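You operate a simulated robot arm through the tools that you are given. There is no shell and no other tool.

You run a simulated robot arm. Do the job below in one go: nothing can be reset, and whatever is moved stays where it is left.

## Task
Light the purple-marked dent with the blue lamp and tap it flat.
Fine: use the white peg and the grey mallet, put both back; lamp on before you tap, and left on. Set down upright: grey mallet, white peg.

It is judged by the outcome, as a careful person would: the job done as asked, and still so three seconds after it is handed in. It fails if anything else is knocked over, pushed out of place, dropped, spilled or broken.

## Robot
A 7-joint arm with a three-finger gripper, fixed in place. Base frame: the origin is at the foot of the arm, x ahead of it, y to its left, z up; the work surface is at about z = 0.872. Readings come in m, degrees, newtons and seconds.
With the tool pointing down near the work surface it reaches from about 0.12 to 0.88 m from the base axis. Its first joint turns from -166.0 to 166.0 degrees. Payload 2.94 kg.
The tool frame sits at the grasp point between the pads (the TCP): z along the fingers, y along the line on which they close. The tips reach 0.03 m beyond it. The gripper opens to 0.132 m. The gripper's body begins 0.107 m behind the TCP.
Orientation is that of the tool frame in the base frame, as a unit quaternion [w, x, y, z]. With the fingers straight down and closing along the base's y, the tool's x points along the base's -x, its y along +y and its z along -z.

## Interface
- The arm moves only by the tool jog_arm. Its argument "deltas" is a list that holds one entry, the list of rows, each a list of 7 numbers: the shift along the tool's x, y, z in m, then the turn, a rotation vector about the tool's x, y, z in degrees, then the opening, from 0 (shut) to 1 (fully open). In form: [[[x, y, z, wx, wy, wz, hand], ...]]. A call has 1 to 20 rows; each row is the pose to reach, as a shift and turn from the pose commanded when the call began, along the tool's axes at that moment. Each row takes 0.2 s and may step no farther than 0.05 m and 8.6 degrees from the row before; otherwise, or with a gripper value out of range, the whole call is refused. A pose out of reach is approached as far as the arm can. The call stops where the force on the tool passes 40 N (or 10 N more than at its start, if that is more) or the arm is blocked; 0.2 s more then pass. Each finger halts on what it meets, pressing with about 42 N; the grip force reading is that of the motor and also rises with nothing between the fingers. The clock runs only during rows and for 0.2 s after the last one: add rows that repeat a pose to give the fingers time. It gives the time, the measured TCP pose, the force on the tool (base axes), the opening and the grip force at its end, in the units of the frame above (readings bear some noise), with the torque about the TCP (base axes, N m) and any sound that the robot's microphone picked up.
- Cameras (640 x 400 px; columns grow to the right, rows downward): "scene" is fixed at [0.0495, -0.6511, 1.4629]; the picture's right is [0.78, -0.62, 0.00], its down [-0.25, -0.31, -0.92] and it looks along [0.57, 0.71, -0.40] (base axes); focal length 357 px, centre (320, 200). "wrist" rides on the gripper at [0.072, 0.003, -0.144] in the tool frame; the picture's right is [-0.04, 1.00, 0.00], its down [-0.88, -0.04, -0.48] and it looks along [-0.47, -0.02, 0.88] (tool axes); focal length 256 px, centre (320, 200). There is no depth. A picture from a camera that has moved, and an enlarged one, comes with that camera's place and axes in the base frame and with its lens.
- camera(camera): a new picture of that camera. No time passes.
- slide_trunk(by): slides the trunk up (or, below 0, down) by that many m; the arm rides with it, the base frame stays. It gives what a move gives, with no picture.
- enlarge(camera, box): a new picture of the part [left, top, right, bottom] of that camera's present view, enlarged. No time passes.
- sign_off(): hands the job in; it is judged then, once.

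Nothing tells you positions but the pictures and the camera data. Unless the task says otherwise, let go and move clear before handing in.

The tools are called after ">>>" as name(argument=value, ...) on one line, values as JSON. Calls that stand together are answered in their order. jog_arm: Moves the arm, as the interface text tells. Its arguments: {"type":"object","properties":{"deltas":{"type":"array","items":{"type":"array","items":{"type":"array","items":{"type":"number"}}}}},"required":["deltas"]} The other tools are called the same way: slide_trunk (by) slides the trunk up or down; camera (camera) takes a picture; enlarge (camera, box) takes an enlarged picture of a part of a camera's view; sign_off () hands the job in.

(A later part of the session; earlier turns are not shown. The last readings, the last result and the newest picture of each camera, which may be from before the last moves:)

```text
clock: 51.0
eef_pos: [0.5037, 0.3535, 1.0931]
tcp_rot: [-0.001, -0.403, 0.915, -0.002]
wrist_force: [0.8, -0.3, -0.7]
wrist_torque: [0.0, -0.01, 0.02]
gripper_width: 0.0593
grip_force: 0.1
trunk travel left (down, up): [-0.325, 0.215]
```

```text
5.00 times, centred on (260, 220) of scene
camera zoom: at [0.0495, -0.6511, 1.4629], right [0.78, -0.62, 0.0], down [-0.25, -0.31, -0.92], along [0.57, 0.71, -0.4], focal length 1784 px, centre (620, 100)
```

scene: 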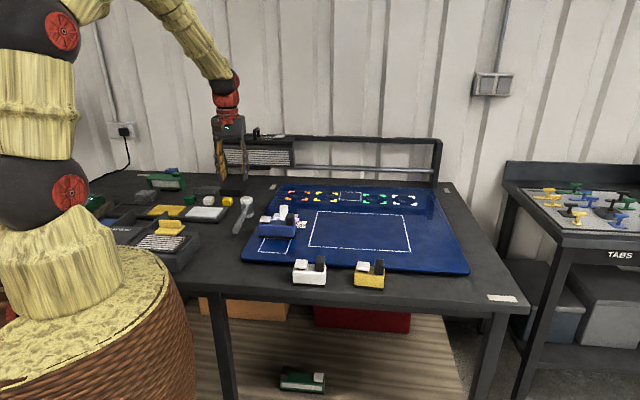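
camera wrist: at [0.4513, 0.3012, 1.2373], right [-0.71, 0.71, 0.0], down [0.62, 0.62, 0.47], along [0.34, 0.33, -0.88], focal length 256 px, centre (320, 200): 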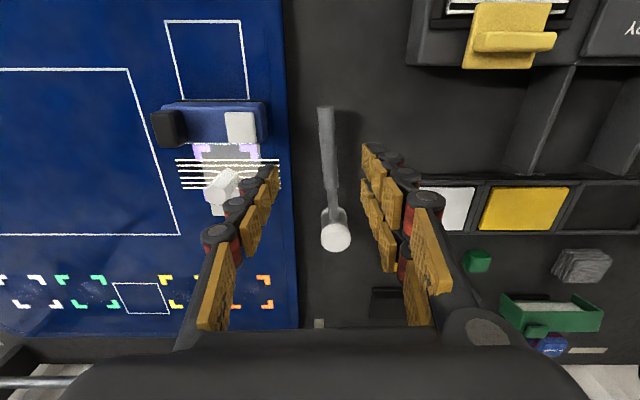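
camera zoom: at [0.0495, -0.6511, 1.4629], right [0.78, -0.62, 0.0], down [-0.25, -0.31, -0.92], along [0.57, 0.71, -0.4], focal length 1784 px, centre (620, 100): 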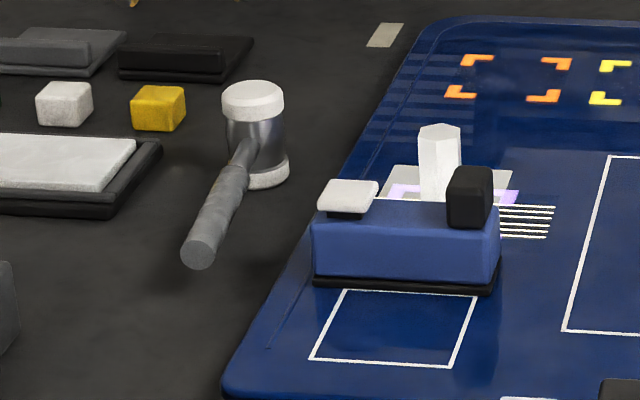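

>>> enlarge(camera="wrist", box=[260, 90, 420, 270])

>>> enlarge(camera="scene", box=[222, 188, 272, 244])

```text
2.22 times, centred on (340, 180) of wrist
camera zoom: at [0.4513, 0.3012, 1.2373], right [-0.71, 0.71, 0.0], down [0.62, 0.62, 0.47], along [0.34, 0.33, -0.88], focal length 569 px, centre (276, 244)
```

zoom: 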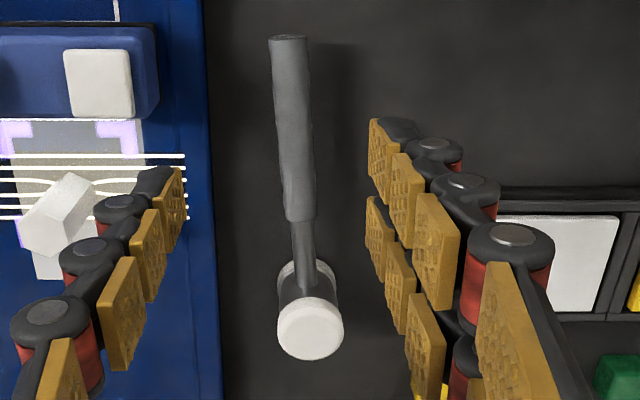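

```text
7.14 times, centred on (247, 216) of scene
camera zoom: at [0.0495, -0.6511, 1.4629], right [0.78, -0.62, 0.0], down [-0.25, -0.31, -0.92], along [0.57, 0.71, -0.4], focal length 2549 px, centre (841, 86)
```

zoom: 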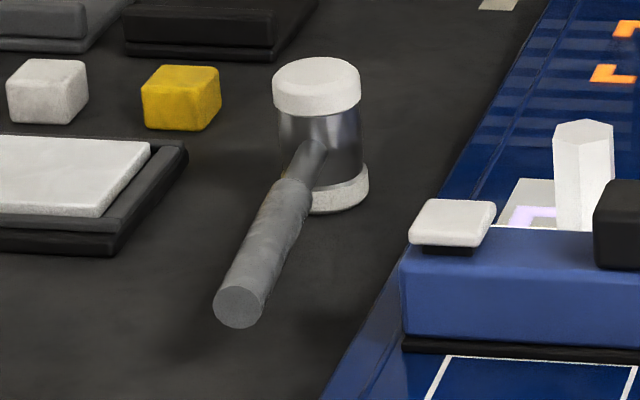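

The mallet stands on one face with its handle level, pointing about 50°. I'll grip the neck just behind the head at about (0.5685, 0.4455), so I'm turning another 2.7° and coming down above it.

>>> jog_arm(deltas=[[[-0.035, 0.005, 0.01, 0, 0, -2.7, 0.45], [-0.075, 0.01, 0.03, 0, 0, -2.7, 0.45], [-0.112, 0.0143, 0.06, 0, 0, -2.7, 0.45], [-0.112, 0.0143, 0.09, 0, 0, -2.7, 0.45], [-0.112, 0.0143, 0.09, 0, 0, -2.7, 0.45]]])

>>> camera(camera="wrist")

>>> enlarge(camera="wrist", box=[220, 90, 420, 240])

>>> enlarge(camera="scene", box=[200, 180, 290, 244])

```text
clock: 52.2
eef_pos: [0.5671, 0.4456, 1.0029]
tcp_rot: [0.0, -0.424, 0.905, -0.002]
wrist_force: [0.6, 0.1, 0.3]
wrist_torque: [0.04, -0.03, 0.01]
gripper_width: 0.0599
grip_force: 0.0
trunk travel left (down, up): [-0.325, 0.215]
```

```text
taken
camera wrist: at [0.5189, 0.3914, 1.1468], right [-0.74, 0.67, 0.0], down [0.59, 0.65, 0.47], along [0.32, 0.35, -0.88], focal length 256 px, centre (320, 200)
```

wrist: 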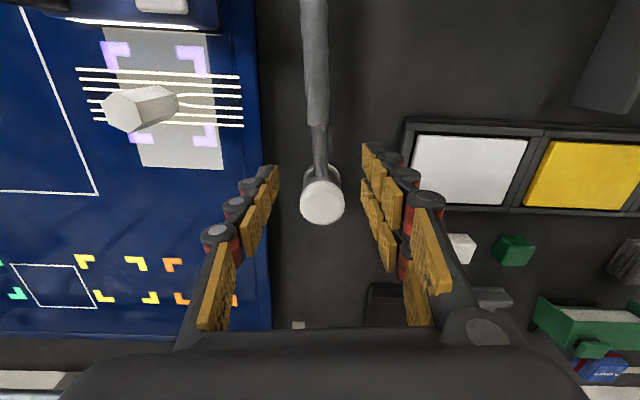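

```text
2.67 times, centred on (320, 165) of wrist
camera zoom: at [0.5189, 0.3914, 1.1468], right [-0.74, 0.67, 0.0], down [0.59, 0.65, 0.47], along [0.32, 0.35, -0.88], focal length 683 px, centre (320, 293)
```

zoom: 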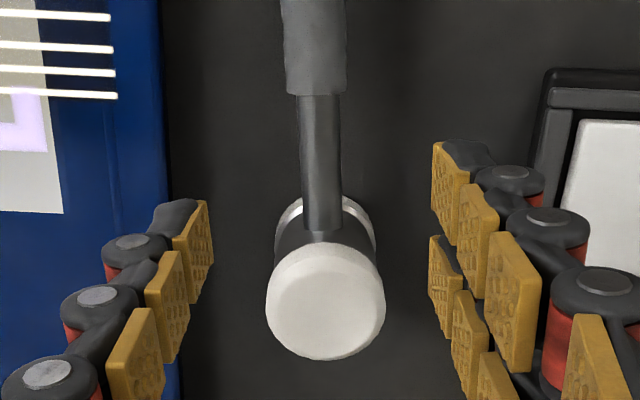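

```text
6.25 times, centred on (245, 212) of scene
camera zoom: at [0.0495, -0.6511, 1.4629], right [0.78, -0.62, 0.0], down [-0.25, -0.31, -0.92], along [0.57, 0.71, -0.4], focal length 2231 px, centre (789, 125)
```

zoom: 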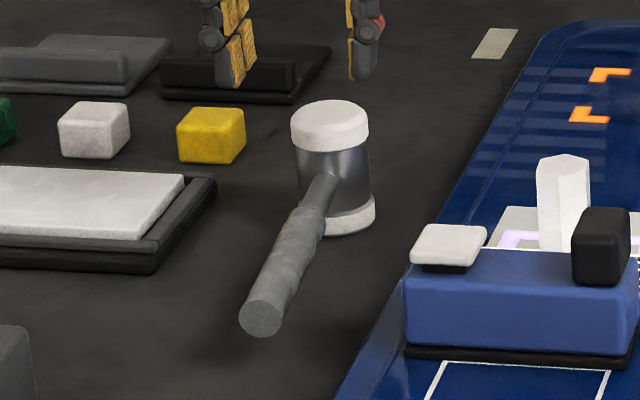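

The neck is centred between the fingers; I'll move 14 mm closer to the head and descend around the neck.

>>> jog_arm(deltas=[[[-0.014, 0, 0.0, 0, 0, 0, 0.45], [-0.014, 0, 0.02, 0, 0, 0, 0.45], [-0.014, 0, 0.045, 0, 0, 0, 0.45], [-0.014, 0, 0.07, 0, 0, 0, 0.45], [-0.014, 0, 0.085, 0, 0, 0, 0.45], [-0.014, 0, 0.093, 0, 0, 0, 0.45], [-0.014, 0, 0.093, 0, 0, 0, 0.45]]])

>>> enlarge(camera="wrist", box=[220, 90, 420, 240])

>>> enlarge(camera="scene", box=[200, 180, 290, 244])

```text
clock: 53.8
eef_pos: [0.577, 0.4557, 0.9102]
tcp_rot: [0.0, -0.424, 0.906, -0.001]
wrist_force: [-0.7, -0.6, -0.1]
wrist_torque: [0.02, 0.02, 0.03]
gripper_width: 0.0592
grip_force: 0.1
trunk travel left (down, up): [-0.325, 0.215]
```

```text
2.67 times, centred on (320, 165) of wrist
camera zoom: at [0.5278, 0.4015, 1.0544], right [-0.74, 0.67, 0.0], down [0.59, 0.65, 0.47], along [0.32, 0.35, -0.88], focal length 683 px, centre (320, 293)
```

zoom: 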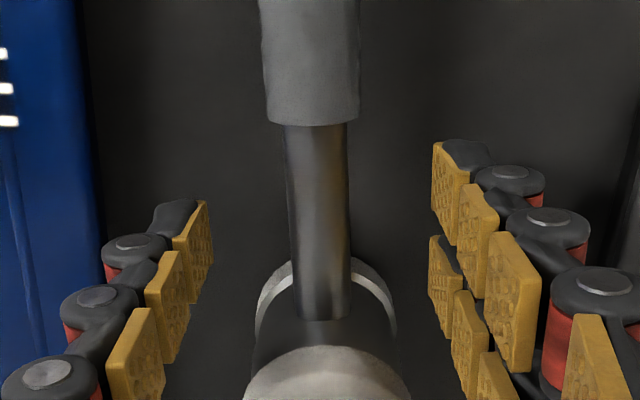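

```text
6.25 times, centred on (245, 212) of scene
camera zoom: at [0.0495, -0.6511, 1.4629], right [0.78, -0.62, 0.0], down [-0.25, -0.31, -0.92], along [0.57, 0.71, -0.4], focal length 2231 px, centre (789, 125)
```

zoom: 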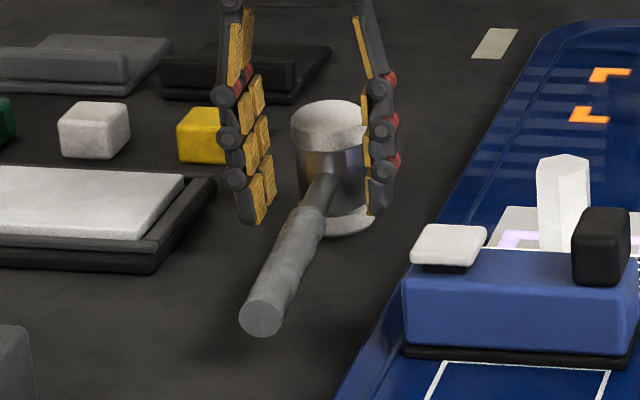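

>>> jog_arm(deltas=[[[0, 0, 0, 0, 0, 0, 0.3], [0, 0, 0, 0, 0, 0, 0.15], [0, 0, 0, 0, 0, 0, 0], [0, 0, 0, 0, 0, 0, 0], [0, 0, 0, 0, 0, 0, 0], [0, 0, 0, 0, 0, 0, 0]]])

>>> enlarge(camera="wrist", box=[220, 90, 420, 240])

>>> enlarge(camera="scene", box=[200, 180, 290, 244])

```text
clock: 55.2
eef_pos: [0.5768, 0.4554, 0.9105]
tcp_rot: [0.0, -0.424, 0.906, 0.0]
wrist_force: [-0.3, 0.5, -0.3]
wrist_torque: [-0.02, -0.01, 0.03]
gripper_width: 0.015
grip_force: 40.6
trunk travel left (down, up): [-0.325, 0.215]
```

```text
2.67 times, centred on (320, 165) of wrist
camera zoom: at [0.5277, 0.4016, 1.0545], right [-0.74, 0.67, 0.0], down [0.59, 0.65, 0.47], along [0.32, 0.35, -0.88], focal length 683 px, centre (320, 293)
```

zoom: 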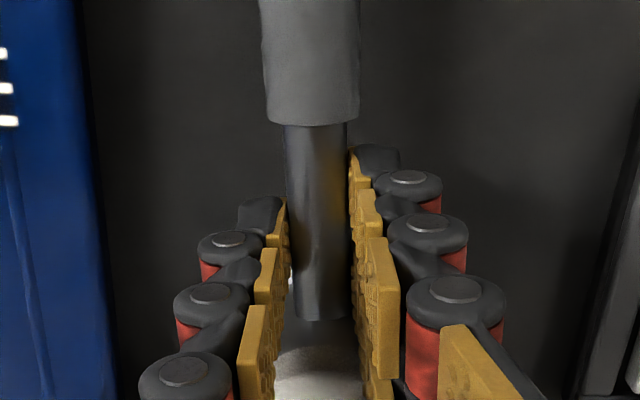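

```text
6.25 times, centred on (245, 212) of scene
camera zoom: at [0.0495, -0.6511, 1.4629], right [0.78, -0.62, 0.0], down [-0.25, -0.31, -0.92], along [0.57, 0.71, -0.4], focal length 2231 px, centre (789, 125)
```

zoom: 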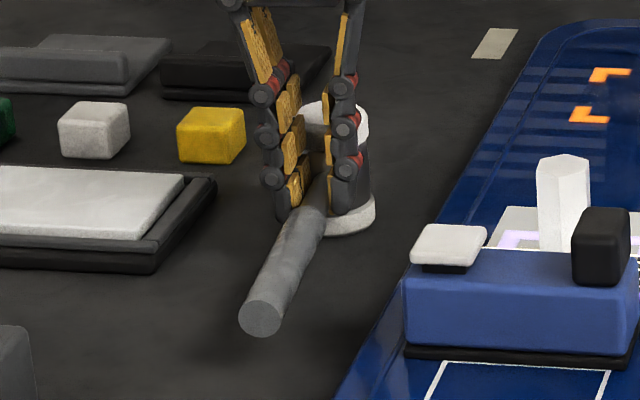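

The neck is gripped (15 mm) with no visible shift of the mallet; its home pose is TCP (0.577, 0.4555, 0.910). Lifting slowly.

>>> jog_arm(deltas=[[[0, 0, -0.004, 0, 0, 0, 0], [0, 0, -0.01, 0, 0, 0, 0], [0, 0, -0.025, 0, 0, 0, 0], [0, 0, -0.05, 0, 0, 0, 0], [0, 0, -0.08, 0, 0, 0, 0], [0, 0, -0.12, 0, 0, 0, 0], [0, 0, -0.15, 0, 0, 0, 0], [0, 0, -0.15, 0, 0, 0, 0]]])

>>> camera(camera="wrist")

>>> enlarge(camera="scene", box=[190, 130, 310, 244])

```text
clock: 57.0
eef_pos: [0.5777, 0.4554, 1.06]
tcp_rot: [-0.002, -0.424, 0.906, -0.002]
wrist_force: [-0.7, -0.5, -3.4]
wrist_torque: [-0.04, 0.05, -0.04]
gripper_width: 0.015
grip_force: 41.4
trunk travel left (down, up): [-0.325, 0.215]
```

```text
taken
camera wrist: at [0.5287, 0.4017, 1.2043], right [-0.74, 0.67, 0.0], down [0.59, 0.65, 0.47], along [0.32, 0.35, -0.88], focal length 256 px, centre (320, 200)
```

wrist: 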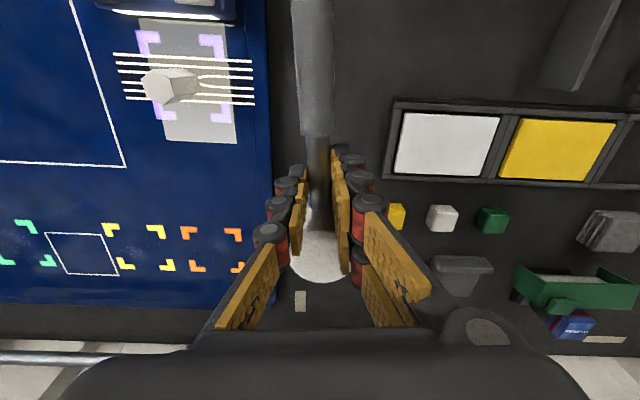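

```text
3.51 times, centred on (250, 187) of scene
camera zoom: at [0.0495, -0.6511, 1.4629], right [0.78, -0.62, 0.0], down [-0.25, -0.31, -0.92], along [0.57, 0.71, -0.4], focal length 1252 px, centre (566, 246)
```

zoom: 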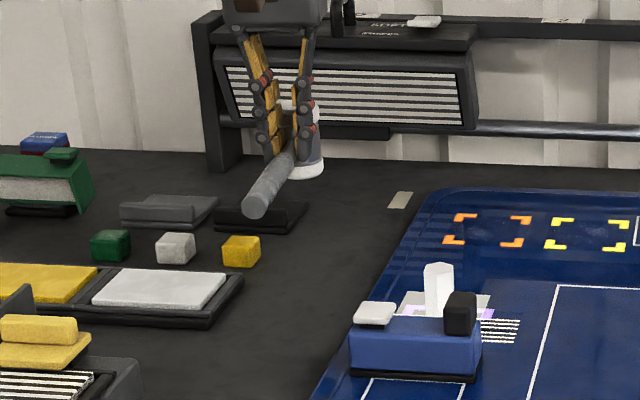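

The mallet hangs level with the head about 34 mm ahead of the grip. I'll carry it so the head hovers over the peg.

>>> jog_arm(deltas=[[[0.018, -0.028, 0, 0, 0, 0, 0], [0.038, -0.059, 0, 0, 0, 0, 0], [0.058, -0.09, 0, 0, 0, 0, 0], [0.078, -0.121, 0, 0, 0, 0, 0], [0.098, -0.152, 0.0, 0, 0, 0, 0], [0.098, -0.152, 0.01, 0, 0, 0, 0], [0.098, -0.152, 0.01, 0, 0, 0, 0]]])

>>> camera(camera="wrist")

>>> enlarge(camera="scene", box=[230, 160, 350, 260])

>>> enlarge(camera="wrist", box=[220, 90, 420, 290])

```text
clock: 58.6
eef_pos: [0.6315, 0.2834, 1.0497]
tcp_rot: [0.0, -0.424, 0.906, 0.0]
wrist_force: [0.5, 0.3, -3.4]
wrist_torque: [-0.08, 0.07, -0.02]
gripper_width: 0.0151
grip_force: 40.8
trunk travel left (down, up): [-0.325, 0.215]
```

```text
taken
camera wrist: at [0.5829, 0.229, 1.1947], right [-0.74, 0.67, 0.0], down [0.59, 0.65, 0.47], along [0.32, 0.35, -0.88], focal length 256 px, centre (320, 200)
```

wrist: 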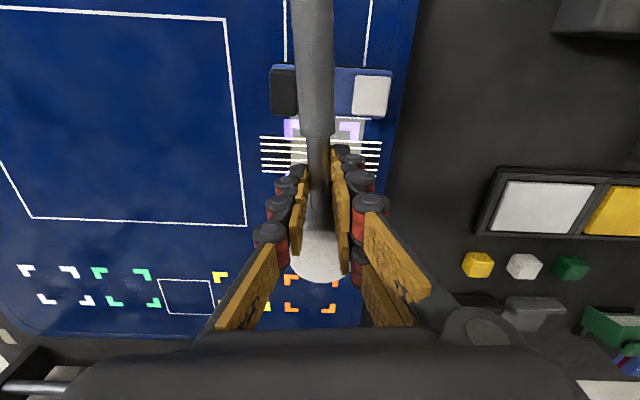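

```text
4.00 times, centred on (290, 210) of scene
camera zoom: at [0.0495, -0.6511, 1.4629], right [0.78, -0.62, 0.0], down [-0.25, -0.31, -0.92], along [0.57, 0.71, -0.4], focal length 1428 px, centre (440, 160)
```

zoom: 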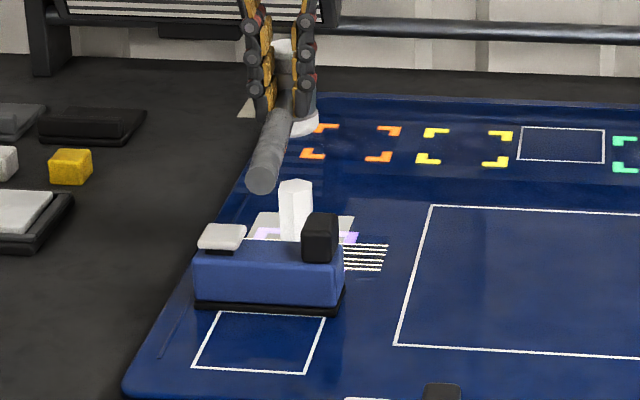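

```text
2.00 times, centred on (320, 190) of wrist
camera zoom: at [0.5829, 0.229, 1.1947], right [-0.74, 0.67, 0.0], down [0.59, 0.65, 0.47], along [0.32, 0.35, -0.88], focal length 512 px, centre (320, 220)
```

zoom: 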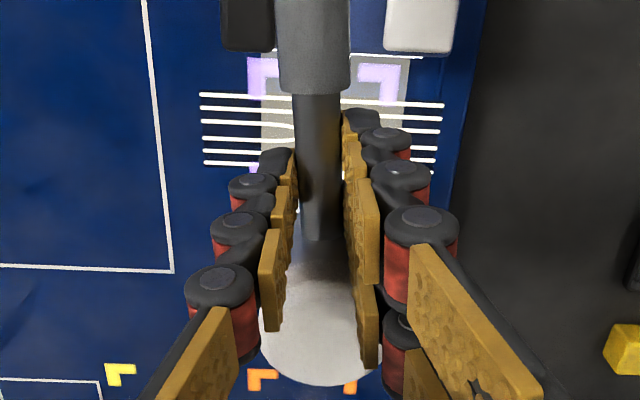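

Head and peg line up in the scene view within about 5 mm. I'll nudge 2 mm and come down slowly to find the contact height.

>>> jog_arm(deltas=[[[0, 0.002, 0.02, 0, 0, 0, 0], [0, 0.002, 0.035, 0, 0, 0, 0], [0, 0.002, 0.042, 0, 0, 0, 0], [0, 0.002, 0.042, 0, 0, 0, 0]]])

>>> enlarge(camera="scene", box=[250, 180, 330, 250])

```text
clock: 59.6
eef_pos: [0.6315, 0.284, 1.0085]
tcp_rot: [-0.001, -0.425, 0.905, 0.0]
wrist_force: [-0.3, -0.2, -3.0]
wrist_torque: [-0.07, 0.03, -0.01]
gripper_width: 0.015
grip_force: 41.3
trunk travel left (down, up): [-0.325, 0.215]
```

```text
5.71 times, centred on (290, 215) of scene
camera zoom: at [0.0495, -0.6511, 1.4629], right [0.78, -0.62, 0.0], down [-0.25, -0.31, -0.92], along [0.57, 0.71, -0.4], focal length 2039 px, centre (491, 114)
```

zoom: 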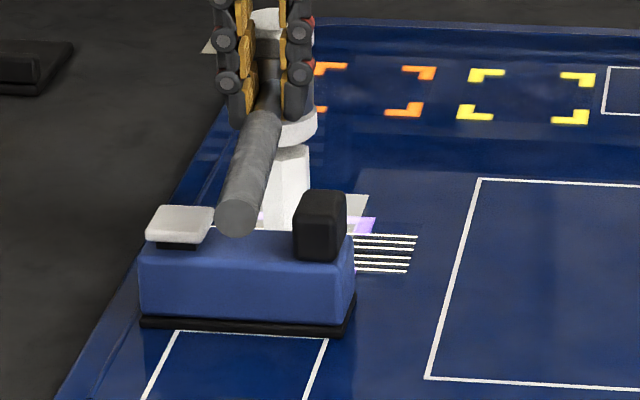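

>>> jog_arm(deltas=[[[0, 0, 0.003, 0, 0, 0, 0], [0, 0, 0.006, 0, 0, 0, 0], [0, 0, 0.008, 0, 0, 0, 0], [0, 0, 0.008, 0, 0, 0, 0]]])

>>> enlarge(camera="scene", box=[250, 180, 330, 250])

```text
clock: 60.6
eef_pos: [0.6308, 0.2848, 1.0015]
tcp_rot: [-0.001, -0.424, 0.906, -0.001]
wrist_force: [-0.3, -0.4, -3.9]
wrist_torque: [-0.1, 0.04, -0.01]
gripper_width: 0.0151
grip_force: 41.6
trunk travel left (down, up): [-0.325, 0.215]
```

```text
5.71 times, centred on (290, 215) of scene
camera zoom: at [0.0495, -0.6511, 1.4629], right [0.78, -0.62, 0.0], down [-0.25, -0.31, -0.92], along [0.57, 0.71, -0.4], focal length 2039 px, centre (491, 114)
```

zoom: 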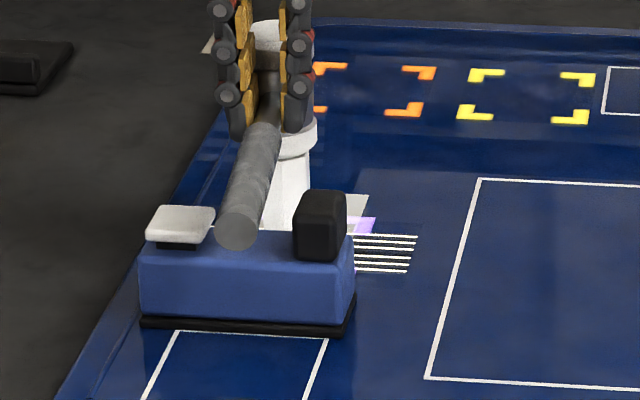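

>>> jog_arm(deltas=[[[0, 0, 0.002, 0, 0, 0, 0], [0, 0, 0.004, 0, 0, 0, 0], [0, 0, 0.004, 0, 0, 0, 0]]])

```text
clock: 61.4
eef_pos: [0.6301, 0.2852, 0.9988]
tcp_rot: [0.0, -0.424, 0.906, -0.001]
wrist_force: [-0.1, -1.2, 5.4]
wrist_torque: [0.15, -0.11, 0.02]
gripper_width: 0.0149
grip_force: 40.9
trunk travel left (down, up): [-0.325, 0.215]
```

Contact found at TCP z about 0.999. Now a moderate tap: raise 2 cm, strike down, and raise again.

>>> jog_arm(deltas=[[[0, 0, -0.012, 0, 0, 0, 0], [0, 0, -0.024, 0, 0, 0, 0], [0, 0, -0.024, 0, 0, 0, 0], [0, 0, 0.004, 0, 0, 0, 0], [0, 0, -0.015, 0, 0, 0, 0], [0, 0, -0.03, 0, 0, 0, 0]]])

>>> enlarge(camera="scene", box=[250, 180, 330, 250])

>>> enlarge(camera="wrist", box=[220, 90, 420, 290])

```text
clock: 62.8
eef_pos: [0.6309, 0.2844, 1.0262]
tcp_rot: [-0.001, -0.425, 0.905, -0.001]
wrist_force: [-0.2, -1.1, -3.1]
wrist_torque: [-0.06, 0.03, -0.03]
gripper_width: 0.0153
grip_force: 41.3
trunk travel left (down, up): [-0.325, 0.215]
```

```text
5.71 times, centred on (290, 215) of scene
camera zoom: at [0.0495, -0.6511, 1.4629], right [0.78, -0.62, 0.0], down [-0.25, -0.31, -0.92], along [0.57, 0.71, -0.4], focal length 2039 px, centre (491, 114)
```

zoom: 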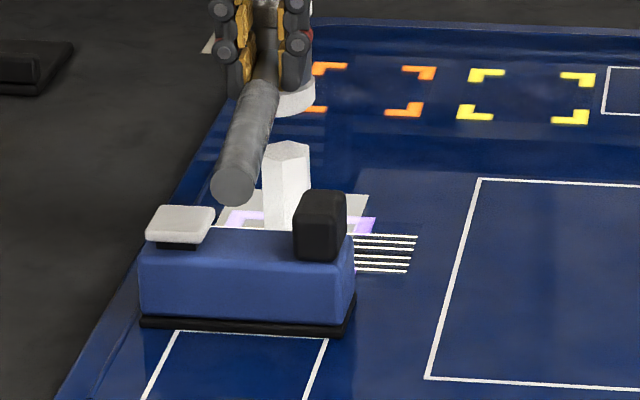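

```text
2.00 times, centred on (320, 190) of wrist
camera zoom: at [0.5811, 0.2305, 1.1711], right [-0.74, 0.67, 0.0], down [0.59, 0.65, 0.47], along [0.32, 0.35, -0.88], focal length 512 px, centre (320, 220)
```

zoom: 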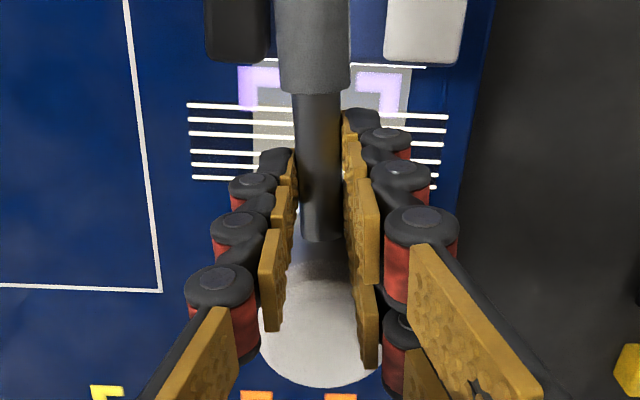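

>>> enlarge(camera="wrist", box=[300, 120, 380, 190])

>>> enlarge(camera="wrist", box=[300, 120, 345, 160])

```text
5.71 times, centred on (340, 155) of wrist
camera zoom: at [0.5811, 0.2305, 1.1711], right [-0.74, 0.67, 0.0], down [0.59, 0.65, 0.47], along [0.32, 0.35, -0.88], focal length 1463 px, centre (206, 457)
```

zoom: 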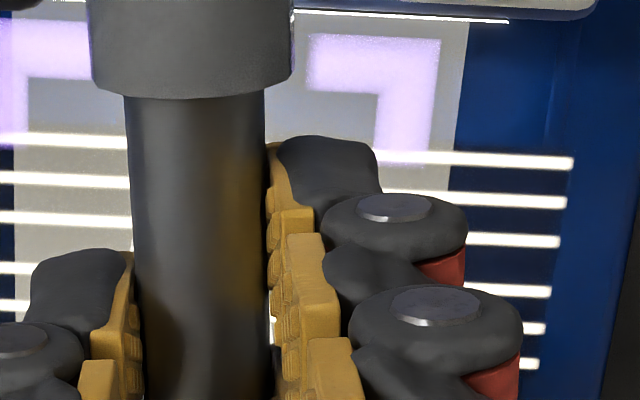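

```text
10.00 times, centred on (322, 140) of wrist
camera zoom: at [0.5811, 0.2305, 1.1711], right [-0.74, 0.67, 0.0], down [0.59, 0.65, 0.47], along [0.32, 0.35, -0.88], focal length 2560 px, centre (295, 800)
```

zoom: 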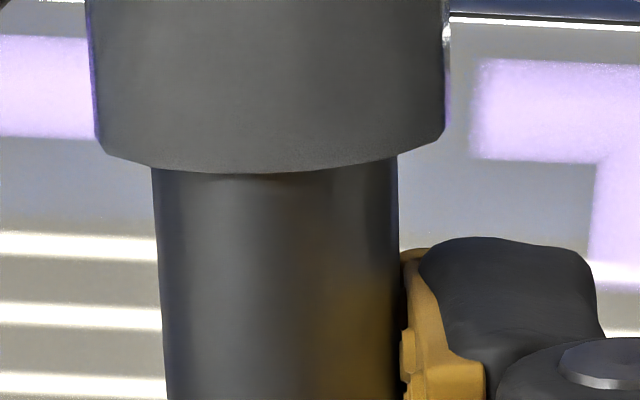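

I can't see the dent behind the handle, so I'll lift the mallet and step sideways to read the lines.

>>> jog_arm(deltas=[[[0, 0, -0.03, 0, 0, 0, 0], [0, 0.03, -0.05, 0, 0, 0, 0], [0, 0.07, -0.05, 0, 0, 0, 0], [0, 0.11, -0.05, 0, 0, 0, 0], [0, 0.11, -0.05, 0, 0, 0, 0]]])

>>> camera(camera="wrist")

>>> enlarge(camera="wrist", box=[120, 80, 280, 200])

```text
clock: 64.0
eef_pos: [0.5469, 0.3552, 1.0761]
tcp_rot: [0.0, -0.424, 0.906, -0.001]
wrist_force: [0.0, 0.0, -3.5]
wrist_torque: [-0.06, 0.05, 0.0]
gripper_width: 0.0153
grip_force: 41.0
trunk travel left (down, up): [-0.325, 0.215]
```

```text
taken
camera wrist: at [0.4962, 0.3006, 1.2204], right [-0.74, 0.67, 0.0], down [0.59, 0.65, 0.47], along [0.32, 0.35, -0.88], focal length 256 px, centre (320, 200)
```

wrist: 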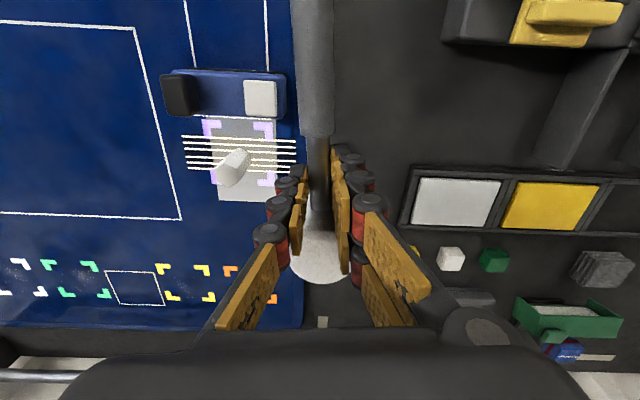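

```text
3.33 times, centred on (200, 140) of wrist
camera zoom: at [0.4962, 0.3006, 1.2204], right [-0.74, 0.67, 0.0], down [0.59, 0.65, 0.47], along [0.32, 0.35, -0.88], focal length 853 px, centre (720, 400)
```

zoom: 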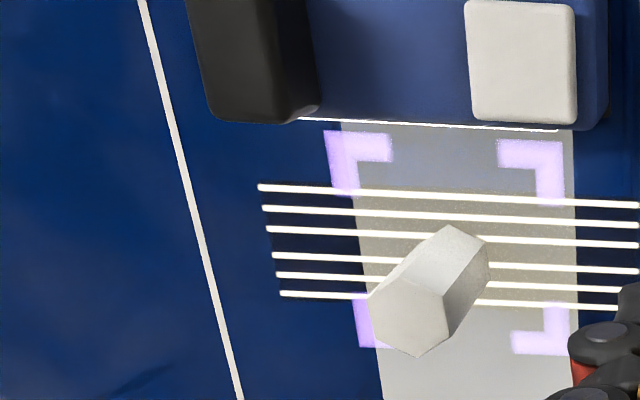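

>>> enlarge(camera="wrist", box=[180, 120, 300, 190])

```text
5.33 times, centred on (240, 155) of wrist
camera zoom: at [0.4962, 0.3006, 1.2204], right [-0.74, 0.67, 0.0], down [0.59, 0.65, 0.47], along [0.32, 0.35, -0.88], focal length 1365 px, centre (747, 440)
```

zoom: 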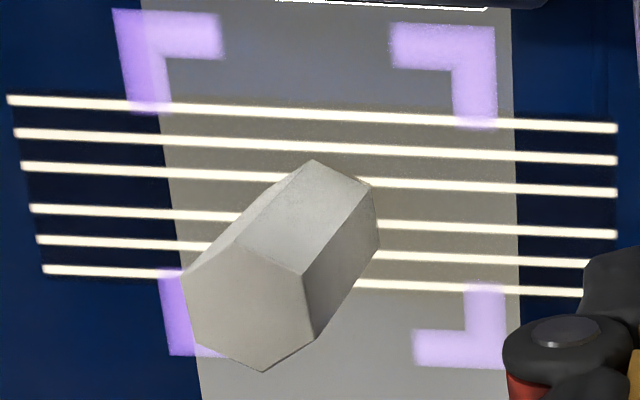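

All six lines now run straight past the peg on both sides, so the dent reads flat after the tap. I'll return the mallet along the exact reverse path, to just above its home spot.

>>> jog_arm(deltas=[[[-0.03, 0.012, 0, 0, 0, 0, 0], [-0.065, 0.026, 0, 0, 0, 0, 0], [-0.098, 0.04, 0, 0, 0, 0, 0], [-0.098, 0.04, 0.04, 0, 0, 0, 0], [-0.098, 0.04, 0.08, 0, 0, 0, 0], [-0.098, 0.04, 0.12, 0, 0, 0, 0], [-0.098, 0.04, 0.145, 0, 0, 0, 0], [-0.098, 0.04, 0.158, 0, 0, 0, 0], [-0.098, 0.04, 0.158, 0, 0, 0, 0]]])

>>> enlarge(camera="scene", box=[200, 180, 290, 244])

>>> enlarge(camera="wrist", box=[220, 90, 420, 240])

```text
clock: 66.0
eef_pos: [0.5776, 0.4551, 0.9172]
tcp_rot: [0.0, -0.424, 0.906, -0.002]
wrist_force: [0.0, -0.5, -3.0]
wrist_torque: [-0.09, 0.07, -0.02]
gripper_width: 0.0149
grip_force: 41.0
trunk travel left (down, up): [-0.325, 0.215]
```

```text
6.25 times, centred on (245, 212) of scene
camera zoom: at [0.0495, -0.6511, 1.4629], right [0.78, -0.62, 0.0], down [-0.25, -0.31, -0.92], along [0.57, 0.71, -0.4], focal length 2231 px, centre (789, 125)
```

zoom: 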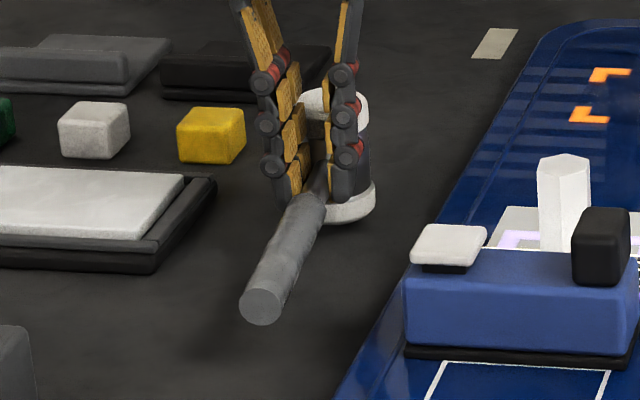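

```text
2.67 times, centred on (320, 165) of wrist
camera zoom: at [0.5284, 0.4012, 1.0621], right [-0.74, 0.67, 0.0], down [0.59, 0.65, 0.47], along [0.32, 0.35, -0.88], focal length 683 px, centre (320, 293)
```

zoom: 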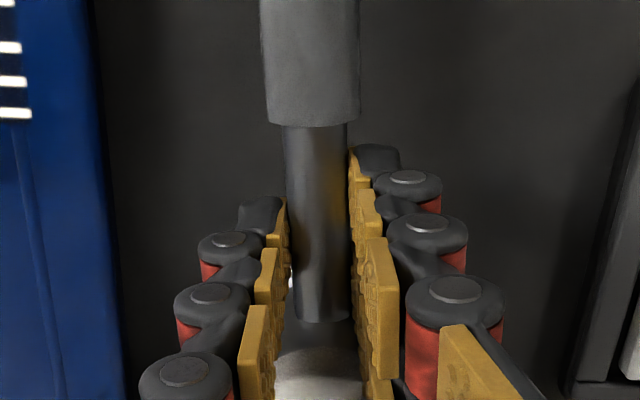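

Level and over its home. I'll lower the last few millimetres gently to contact.

>>> jog_arm(deltas=[[[0, 0, 0.003, 0, 0, 0, 0], [0, 0, 0.006, 0, 0, 0, 0], [0, 0, 0.007, 0, 0, 0, 0], [0, 0, 0.007, 0, 0, 0, 0]]])

```text
clock: 67.0
eef_pos: [0.5773, 0.4554, 0.9105]
tcp_rot: [-0.001, -0.424, 0.906, 0.0]
wrist_force: [0.3, 0.3, -3.6]
wrist_torque: [-0.09, 0.08, 0.03]
gripper_width: 0.0149
grip_force: 40.9
trunk travel left (down, up): [-0.325, 0.215]
```

>>> jog_arm(deltas=[[[0, 0, 0.001, 0, 0, 0, 0], [0, 0, 0.0015, 0, 0, 0, 0], [0, 0, 0.0015, 0, 0, 0, 0]]])

```text
clock: 67.8
eef_pos: [0.5771, 0.4557, 0.9094]
tcp_rot: [0.0, -0.424, 0.906, -0.001]
wrist_force: [-0.1, -0.2, -2.7]
wrist_torque: [-0.07, 0.09, 0.0]
gripper_width: 0.015
grip_force: 41.0
trunk travel left (down, up): [-0.325, 0.215]
```

>>> jog_arm(deltas=[[[0, 0, 0.0008, 0, 0, 0, 0], [0, 0, 0.0016, 0, 0, 0, 0], [0, 0, 0.0016, 0, 0, 0, 0]]])

>>> enlarge(camera="scene", box=[200, 180, 290, 244])

```text
clock: 68.6
eef_pos: [0.578, 0.4553, 0.9106]
tcp_rot: [0.0, -0.425, 0.905, 0.0]
wrist_force: [-2.9, -0.8, 5.7]
wrist_torque: [0.01, 0.03, 0.02]
gripper_width: 0.0148
grip_force: 41.3
trunk travel left (down, up): [-0.325, 0.215]
```

```text
6.25 times, centred on (245, 212) of scene
camera zoom: at [0.0495, -0.6511, 1.4629], right [0.78, -0.62, 0.0], down [-0.25, -0.31, -0.92], along [0.57, 0.71, -0.4], focal length 2231 px, centre (789, 125)
```

zoom: 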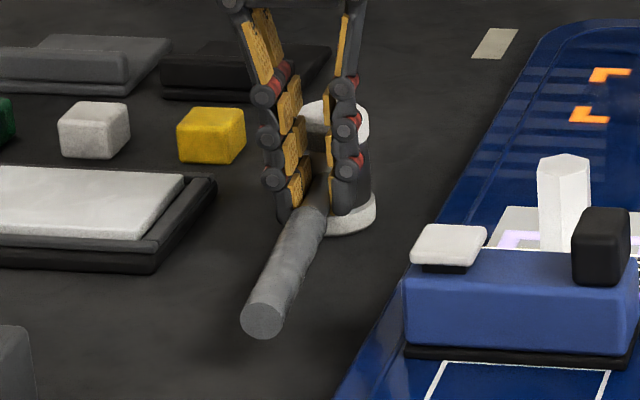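

The mallet is down and matches its original picture. Releasing gently.

>>> jog_arm(deltas=[[[0, 0, -0.0007, 0, 0, 0, 0.1], [0, 0, -0.0007, 0, 0, 0, 0.18], [0, 0, -0.0007, 0, 0, 0, 0.3], [0, 0, -0.0007, 0, 0, 0, 0.45], [0, 0, -0.0007, 0, 0, 0, 0.45], [0, 0, -0.0007, 0, 0, 0, 0.45]]])

>>> enlarge(camera="scene", box=[200, 180, 290, 244])

```text
clock: 70.0
eef_pos: [0.5777, 0.4562, 0.9088]
tcp_rot: [0.0, -0.425, 0.905, -0.001]
wrist_force: [0.1, 0.1, 0.6]
wrist_torque: [0.02, -0.02, 0.0]
gripper_width: 0.0594
grip_force: 0.0
trunk travel left (down, up): [-0.325, 0.215]
```

```text
6.25 times, centred on (245, 212) of scene
camera zoom: at [0.0495, -0.6511, 1.4629], right [0.78, -0.62, 0.0], down [-0.25, -0.31, -0.92], along [0.57, 0.71, -0.4], focal length 2231 px, centre (789, 125)
```

zoom: 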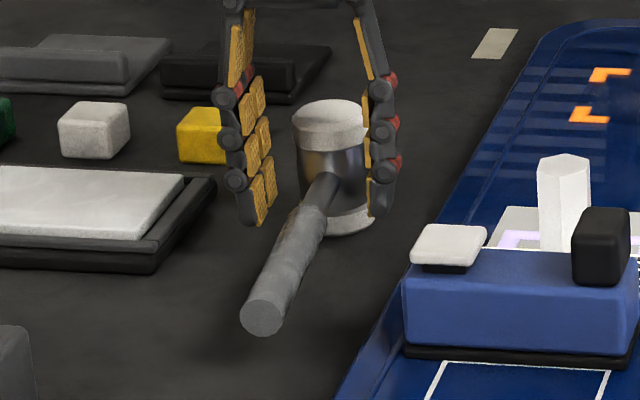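

The mallet stands upright back at its place. I'll rise and return to the peg.

>>> jog_arm(deltas=[[[0, 0, -0.04, 0, 0, 0, 0.45], [0, 0, -0.08, 0, 0, 0, 0.45], [0, 0, -0.12, 0, 0, 0, 0.45], [0.018, -0.038, -0.13, 0, 0, 2.7, 0.45], [0.036, -0.076, -0.13, 0, 0, 2.7, 0.45], [0.054, -0.114, -0.13, 0, 0, 2.7, 0.45], [0.072, -0.152, -0.13, 0, 0, 2.7, 0.45], [0.072, -0.152, -0.11, 0, 0, 2.7, 0.45], [0.072, -0.152, -0.11, 0, 0, 2.7, 0.45]]])

>>> camera(camera="wrist")

>>> enlarge(camera="wrist", box=[220, 80, 420, 230])

>>> enlarge(camera="scene", box=[200, 170, 330, 260])

```text
clock: 72.0
eef_pos: [0.6492, 0.3036, 1.0195]
tcp_rot: [-0.001, -0.402, 0.916, -0.001]
wrist_force: [-0.3, -0.3, 0.7]
wrist_torque: [0.0, -0.01, 0.04]
gripper_width: 0.0595
grip_force: 0.0
trunk travel left (down, up): [-0.325, 0.215]
```

```text
taken
camera wrist: at [0.5966, 0.2511, 1.1632], right [-0.71, 0.71, 0.0], down [0.62, 0.62, 0.47], along [0.34, 0.34, -0.88], focal length 256 px, centre (320, 200)
```

wrist: 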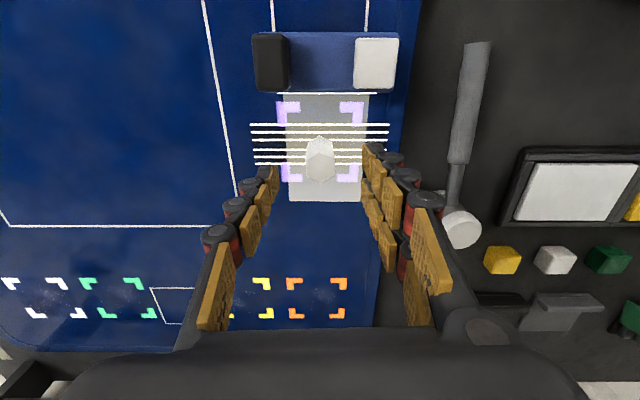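

```text
2.67 times, centred on (320, 155) of wrist
camera zoom: at [0.5966, 0.2511, 1.1632], right [-0.71, 0.71, 0.0], down [0.62, 0.62, 0.47], along [0.34, 0.34, -0.88], focal length 683 px, centre (320, 320)
```

zoom: 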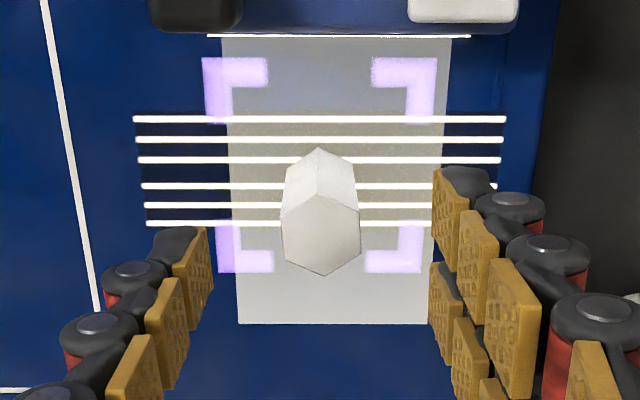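

```text
4.44 times, centred on (265, 215) of scene
camera zoom: at [0.0495, -0.6511, 1.4629], right [0.78, -0.62, 0.0], down [-0.25, -0.31, -0.92], along [0.57, 0.71, -0.4], focal length 1586 px, centre (564, 133)
```

zoom: 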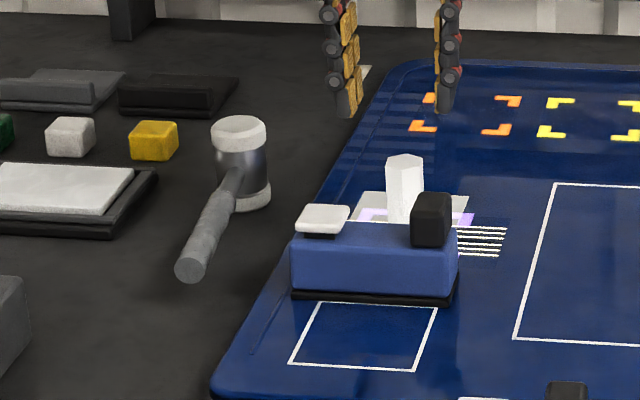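

All lines are straight, so the dent is flat. The peg is centred laterally and 9 mm ahead; I'll move forward, descend and grip it.

>>> jog_arm(deltas=[[[-0.0085, 0, 0.015, 0, 0, 0, 0.45], [-0.0085, 0, 0.035, 0, 0, 0, 0.45], [-0.0085, 0, 0.055, 0, 0, 0, 0.45], [-0.0085, 0, 0.072, 0, 0, 0, 0.45], [-0.0085, 0, 0.084, 0, 0, 0, 0.45], [-0.0085, 0, 0.084, 0, 0, 0, 0.45]]])

>>> enlarge(camera="wrist", box=[220, 80, 420, 230])

```text
clock: 73.4
eef_pos: [0.6542, 0.3096, 0.9364]
tcp_rot: [-0.002, -0.402, 0.916, 0.0]
wrist_force: [0.0, -0.2, 1.0]
wrist_torque: [-0.03, 0.0, -0.01]
gripper_width: 0.0596
grip_force: 0.1
trunk travel left (down, up): [-0.325, 0.215]
```

```text
2.67 times, centred on (320, 155) of wrist
camera zoom: at [0.602, 0.258, 1.0796], right [-0.71, 0.71, 0.0], down [0.62, 0.62, 0.47], along [0.34, 0.34, -0.88], focal length 683 px, centre (320, 320)
```

zoom: 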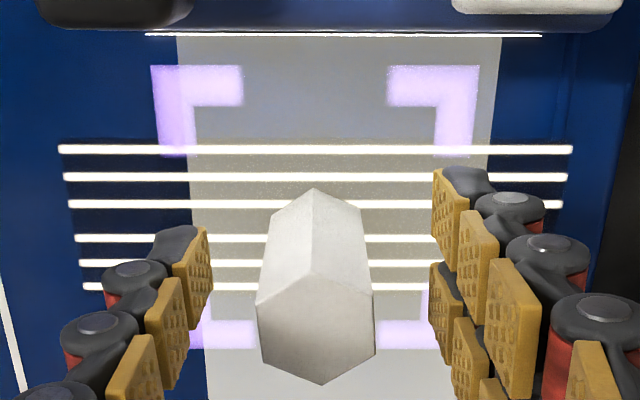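

>>> jog_arm(deltas=[[[0, 0, 0, 0, 0, 0, 0.3], [0, 0, 0, 0, 0, 0, 0.15], [0, 0, 0, 0, 0, 0, 0.1], [0, 0, 0, 0, 0, 0, 0.1], [0, 0, 0, 0, 0, 0, 0.1]]])

>>> enlarge(camera="wrist", box=[220, 80, 420, 230])

```text
clock: 74.6
eef_pos: [0.6546, 0.3091, 0.9342]
tcp_rot: [0.0, -0.403, 0.915, -0.001]
wrist_force: [-0.5, 0.1, 0.1]
wrist_torque: [-0.02, -0.02, -0.02]
gripper_width: 0.0284
grip_force: 39.8
trunk travel left (down, up): [-0.325, 0.215]
```

```text
2.67 times, centred on (320, 155) of wrist
camera zoom: at [0.6018, 0.2579, 1.0796], right [-0.71, 0.71, 0.0], down [0.62, 0.62, 0.47], along [0.34, 0.34, -0.88], focal length 683 px, centre (320, 320)
```

zoom: 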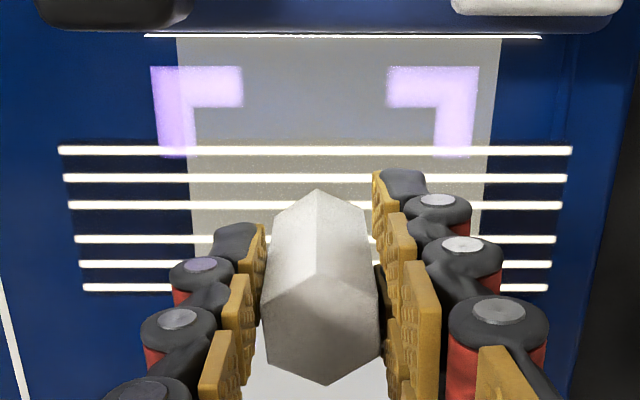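

Peg gripped. I'll lift it slowly off the panel and carry it back over its home spot.

>>> jog_arm(deltas=[[[0, 0, -0.005, 0, 0, 0, 0.1], [0, 0, -0.02, 0, 0, 0, 0.1], [0, 0, -0.05, 0, 0, 0, 0.1], [0, 0, -0.09, 0, 0, 0, 0.1], [0, 0, -0.115, 0, 0, 0, 0.1], [0.034, 0.025, -0.115, 0, 0, 0, 0.1], [0.069, 0.051, -0.115, 0, 0, 0, 0.1], [0.103, 0.076, -0.115, 0, 0, 0, 0.1], [0.137, 0.101, -0.115, 0, 0, 0, 0.1], [0.172, 0.127, -0.115, 0, 0, 0, 0.1], [0.206, 0.152, -0.115, 0, 0, 0, 0.1], [0.24, 0.177, -0.115, 0, 0, 0, 0.1], [0.24, 0.177, -0.115, 0, 0, 0, 0.1]]])

>>> enlarge(camera="scene", box=[170, 190, 320, 275])

>>> camera(camera="wrist")

```text
clock: 77.4
eef_pos: [0.3615, 0.2512, 1.0502]
tcp_rot: [0.0, -0.403, 0.915, -0.001]
wrist_force: [1.4, 0.0, -0.4]
wrist_torque: [-0.02, 0.0, -0.05]
gripper_width: 0.0283
grip_force: 41.8
trunk travel left (down, up): [-0.325, 0.215]
```

```text
4.27 times, centred on (245, 232) of scene
camera zoom: at [0.0495, -0.6511, 1.4629], right [0.78, -0.62, 0.0], down [-0.25, -0.31, -0.92], along [0.57, 0.71, -0.4], focal length 1523 px, centre (640, 61)
```

zoom: 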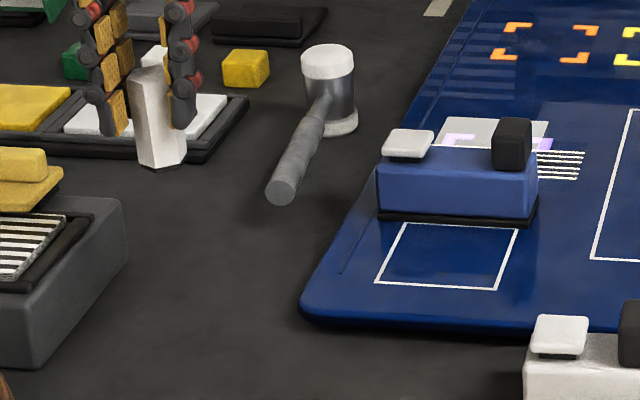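

```text
taken
camera wrist: at [0.3097, 0.1992, 1.1953], right [-0.71, 0.71, 0.0], down [0.62, 0.62, 0.47], along [0.34, 0.33, -0.88], focal length 256 px, centre (320, 200)
```

wrist: 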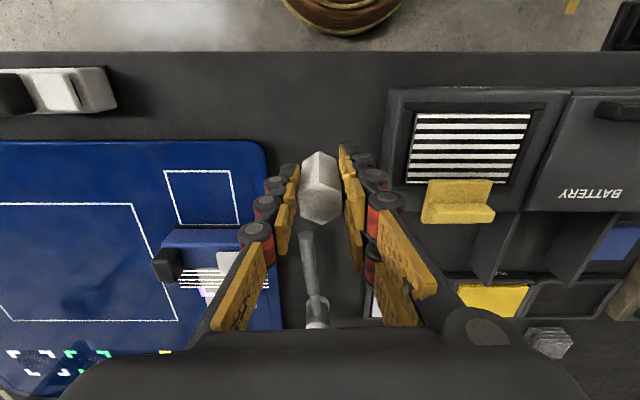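

>>> jog_arm(deltas=[[[0, 0, 0.03, 0, 0, 0, 0.1], [0, 0, 0.065, 0, 0, 0, 0.1], [0, 0, 0.1, 0, 0, 0, 0.1], [0, 0, 0.12, 0, 0, 0, 0.1], [0, 0, 0.131, 0, 0, 0, 0.1], [0, 0, 0.131, 0, 0, 0, 0.1]]])

>>> enlarge(camera="scene", box=[190, 230, 240, 275])

>>> enlarge(camera="wrist", box=[220, 100, 420, 225])

```text
clock: 78.8
eef_pos: [0.3619, 0.2516, 0.9187]
tcp_rot: [0.0, -0.403, 0.915, -0.001]
wrist_force: [-0.5, 0.0, -1.0]
wrist_torque: [0.01, -0.01, 0.0]
gripper_width: 0.0284
grip_force: 42.1
trunk travel left (down, up): [-0.325, 0.215]
```

```text
8.89 times, centred on (215, 252) of scene
camera zoom: at [0.0495, -0.6511, 1.4629], right [0.78, -0.62, 0.0], down [-0.25, -0.31, -0.92], along [0.57, 0.71, -0.4], focal length 3172 px, centre (1253, -267)
```

zoom: 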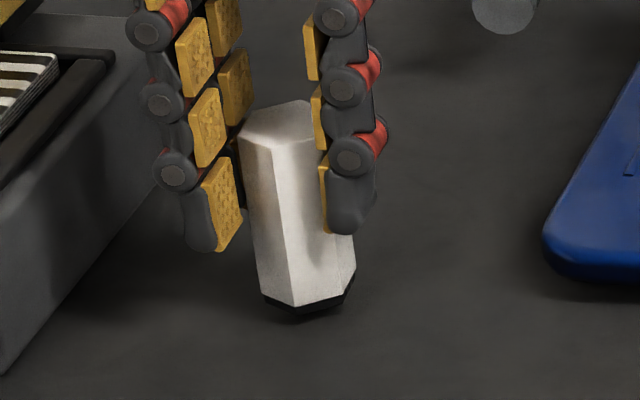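

```text
3.20 times, centred on (320, 162) of wrist
camera zoom: at [0.31, 0.2002, 1.0631], right [-0.71, 0.71, 0.0], down [0.62, 0.62, 0.47], along [0.34, 0.34, -0.88], focal length 819 px, centre (320, 320)
```

zoom: 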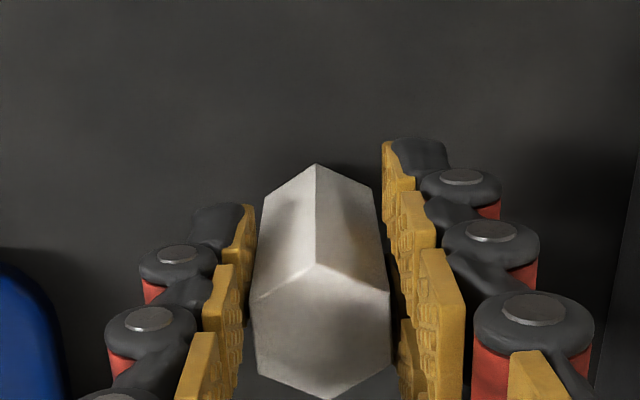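

The peg's image lines up with its original spot. Lowering to contact.

>>> jog_arm(deltas=[[[0, 0, 0.003, 0, 0, 0, 0.1], [0, 0, 0.005, 0, 0, 0, 0.1], [0, 0, 0.0065, 0, 0, 0, 0.1], [0, 0, 0.0065, 0, 0, 0, 0.1]]])

```text
clock: 79.8
eef_pos: [0.3622, 0.2523, 0.913]
tcp_rot: [0.0, -0.403, 0.915, -0.002]
wrist_force: [-1.4, 0.1, 5.2]
wrist_torque: [0.04, 0.09, 0.02]
gripper_width: 0.0283
grip_force: 41.5
trunk travel left (down, up): [-0.325, 0.215]
```

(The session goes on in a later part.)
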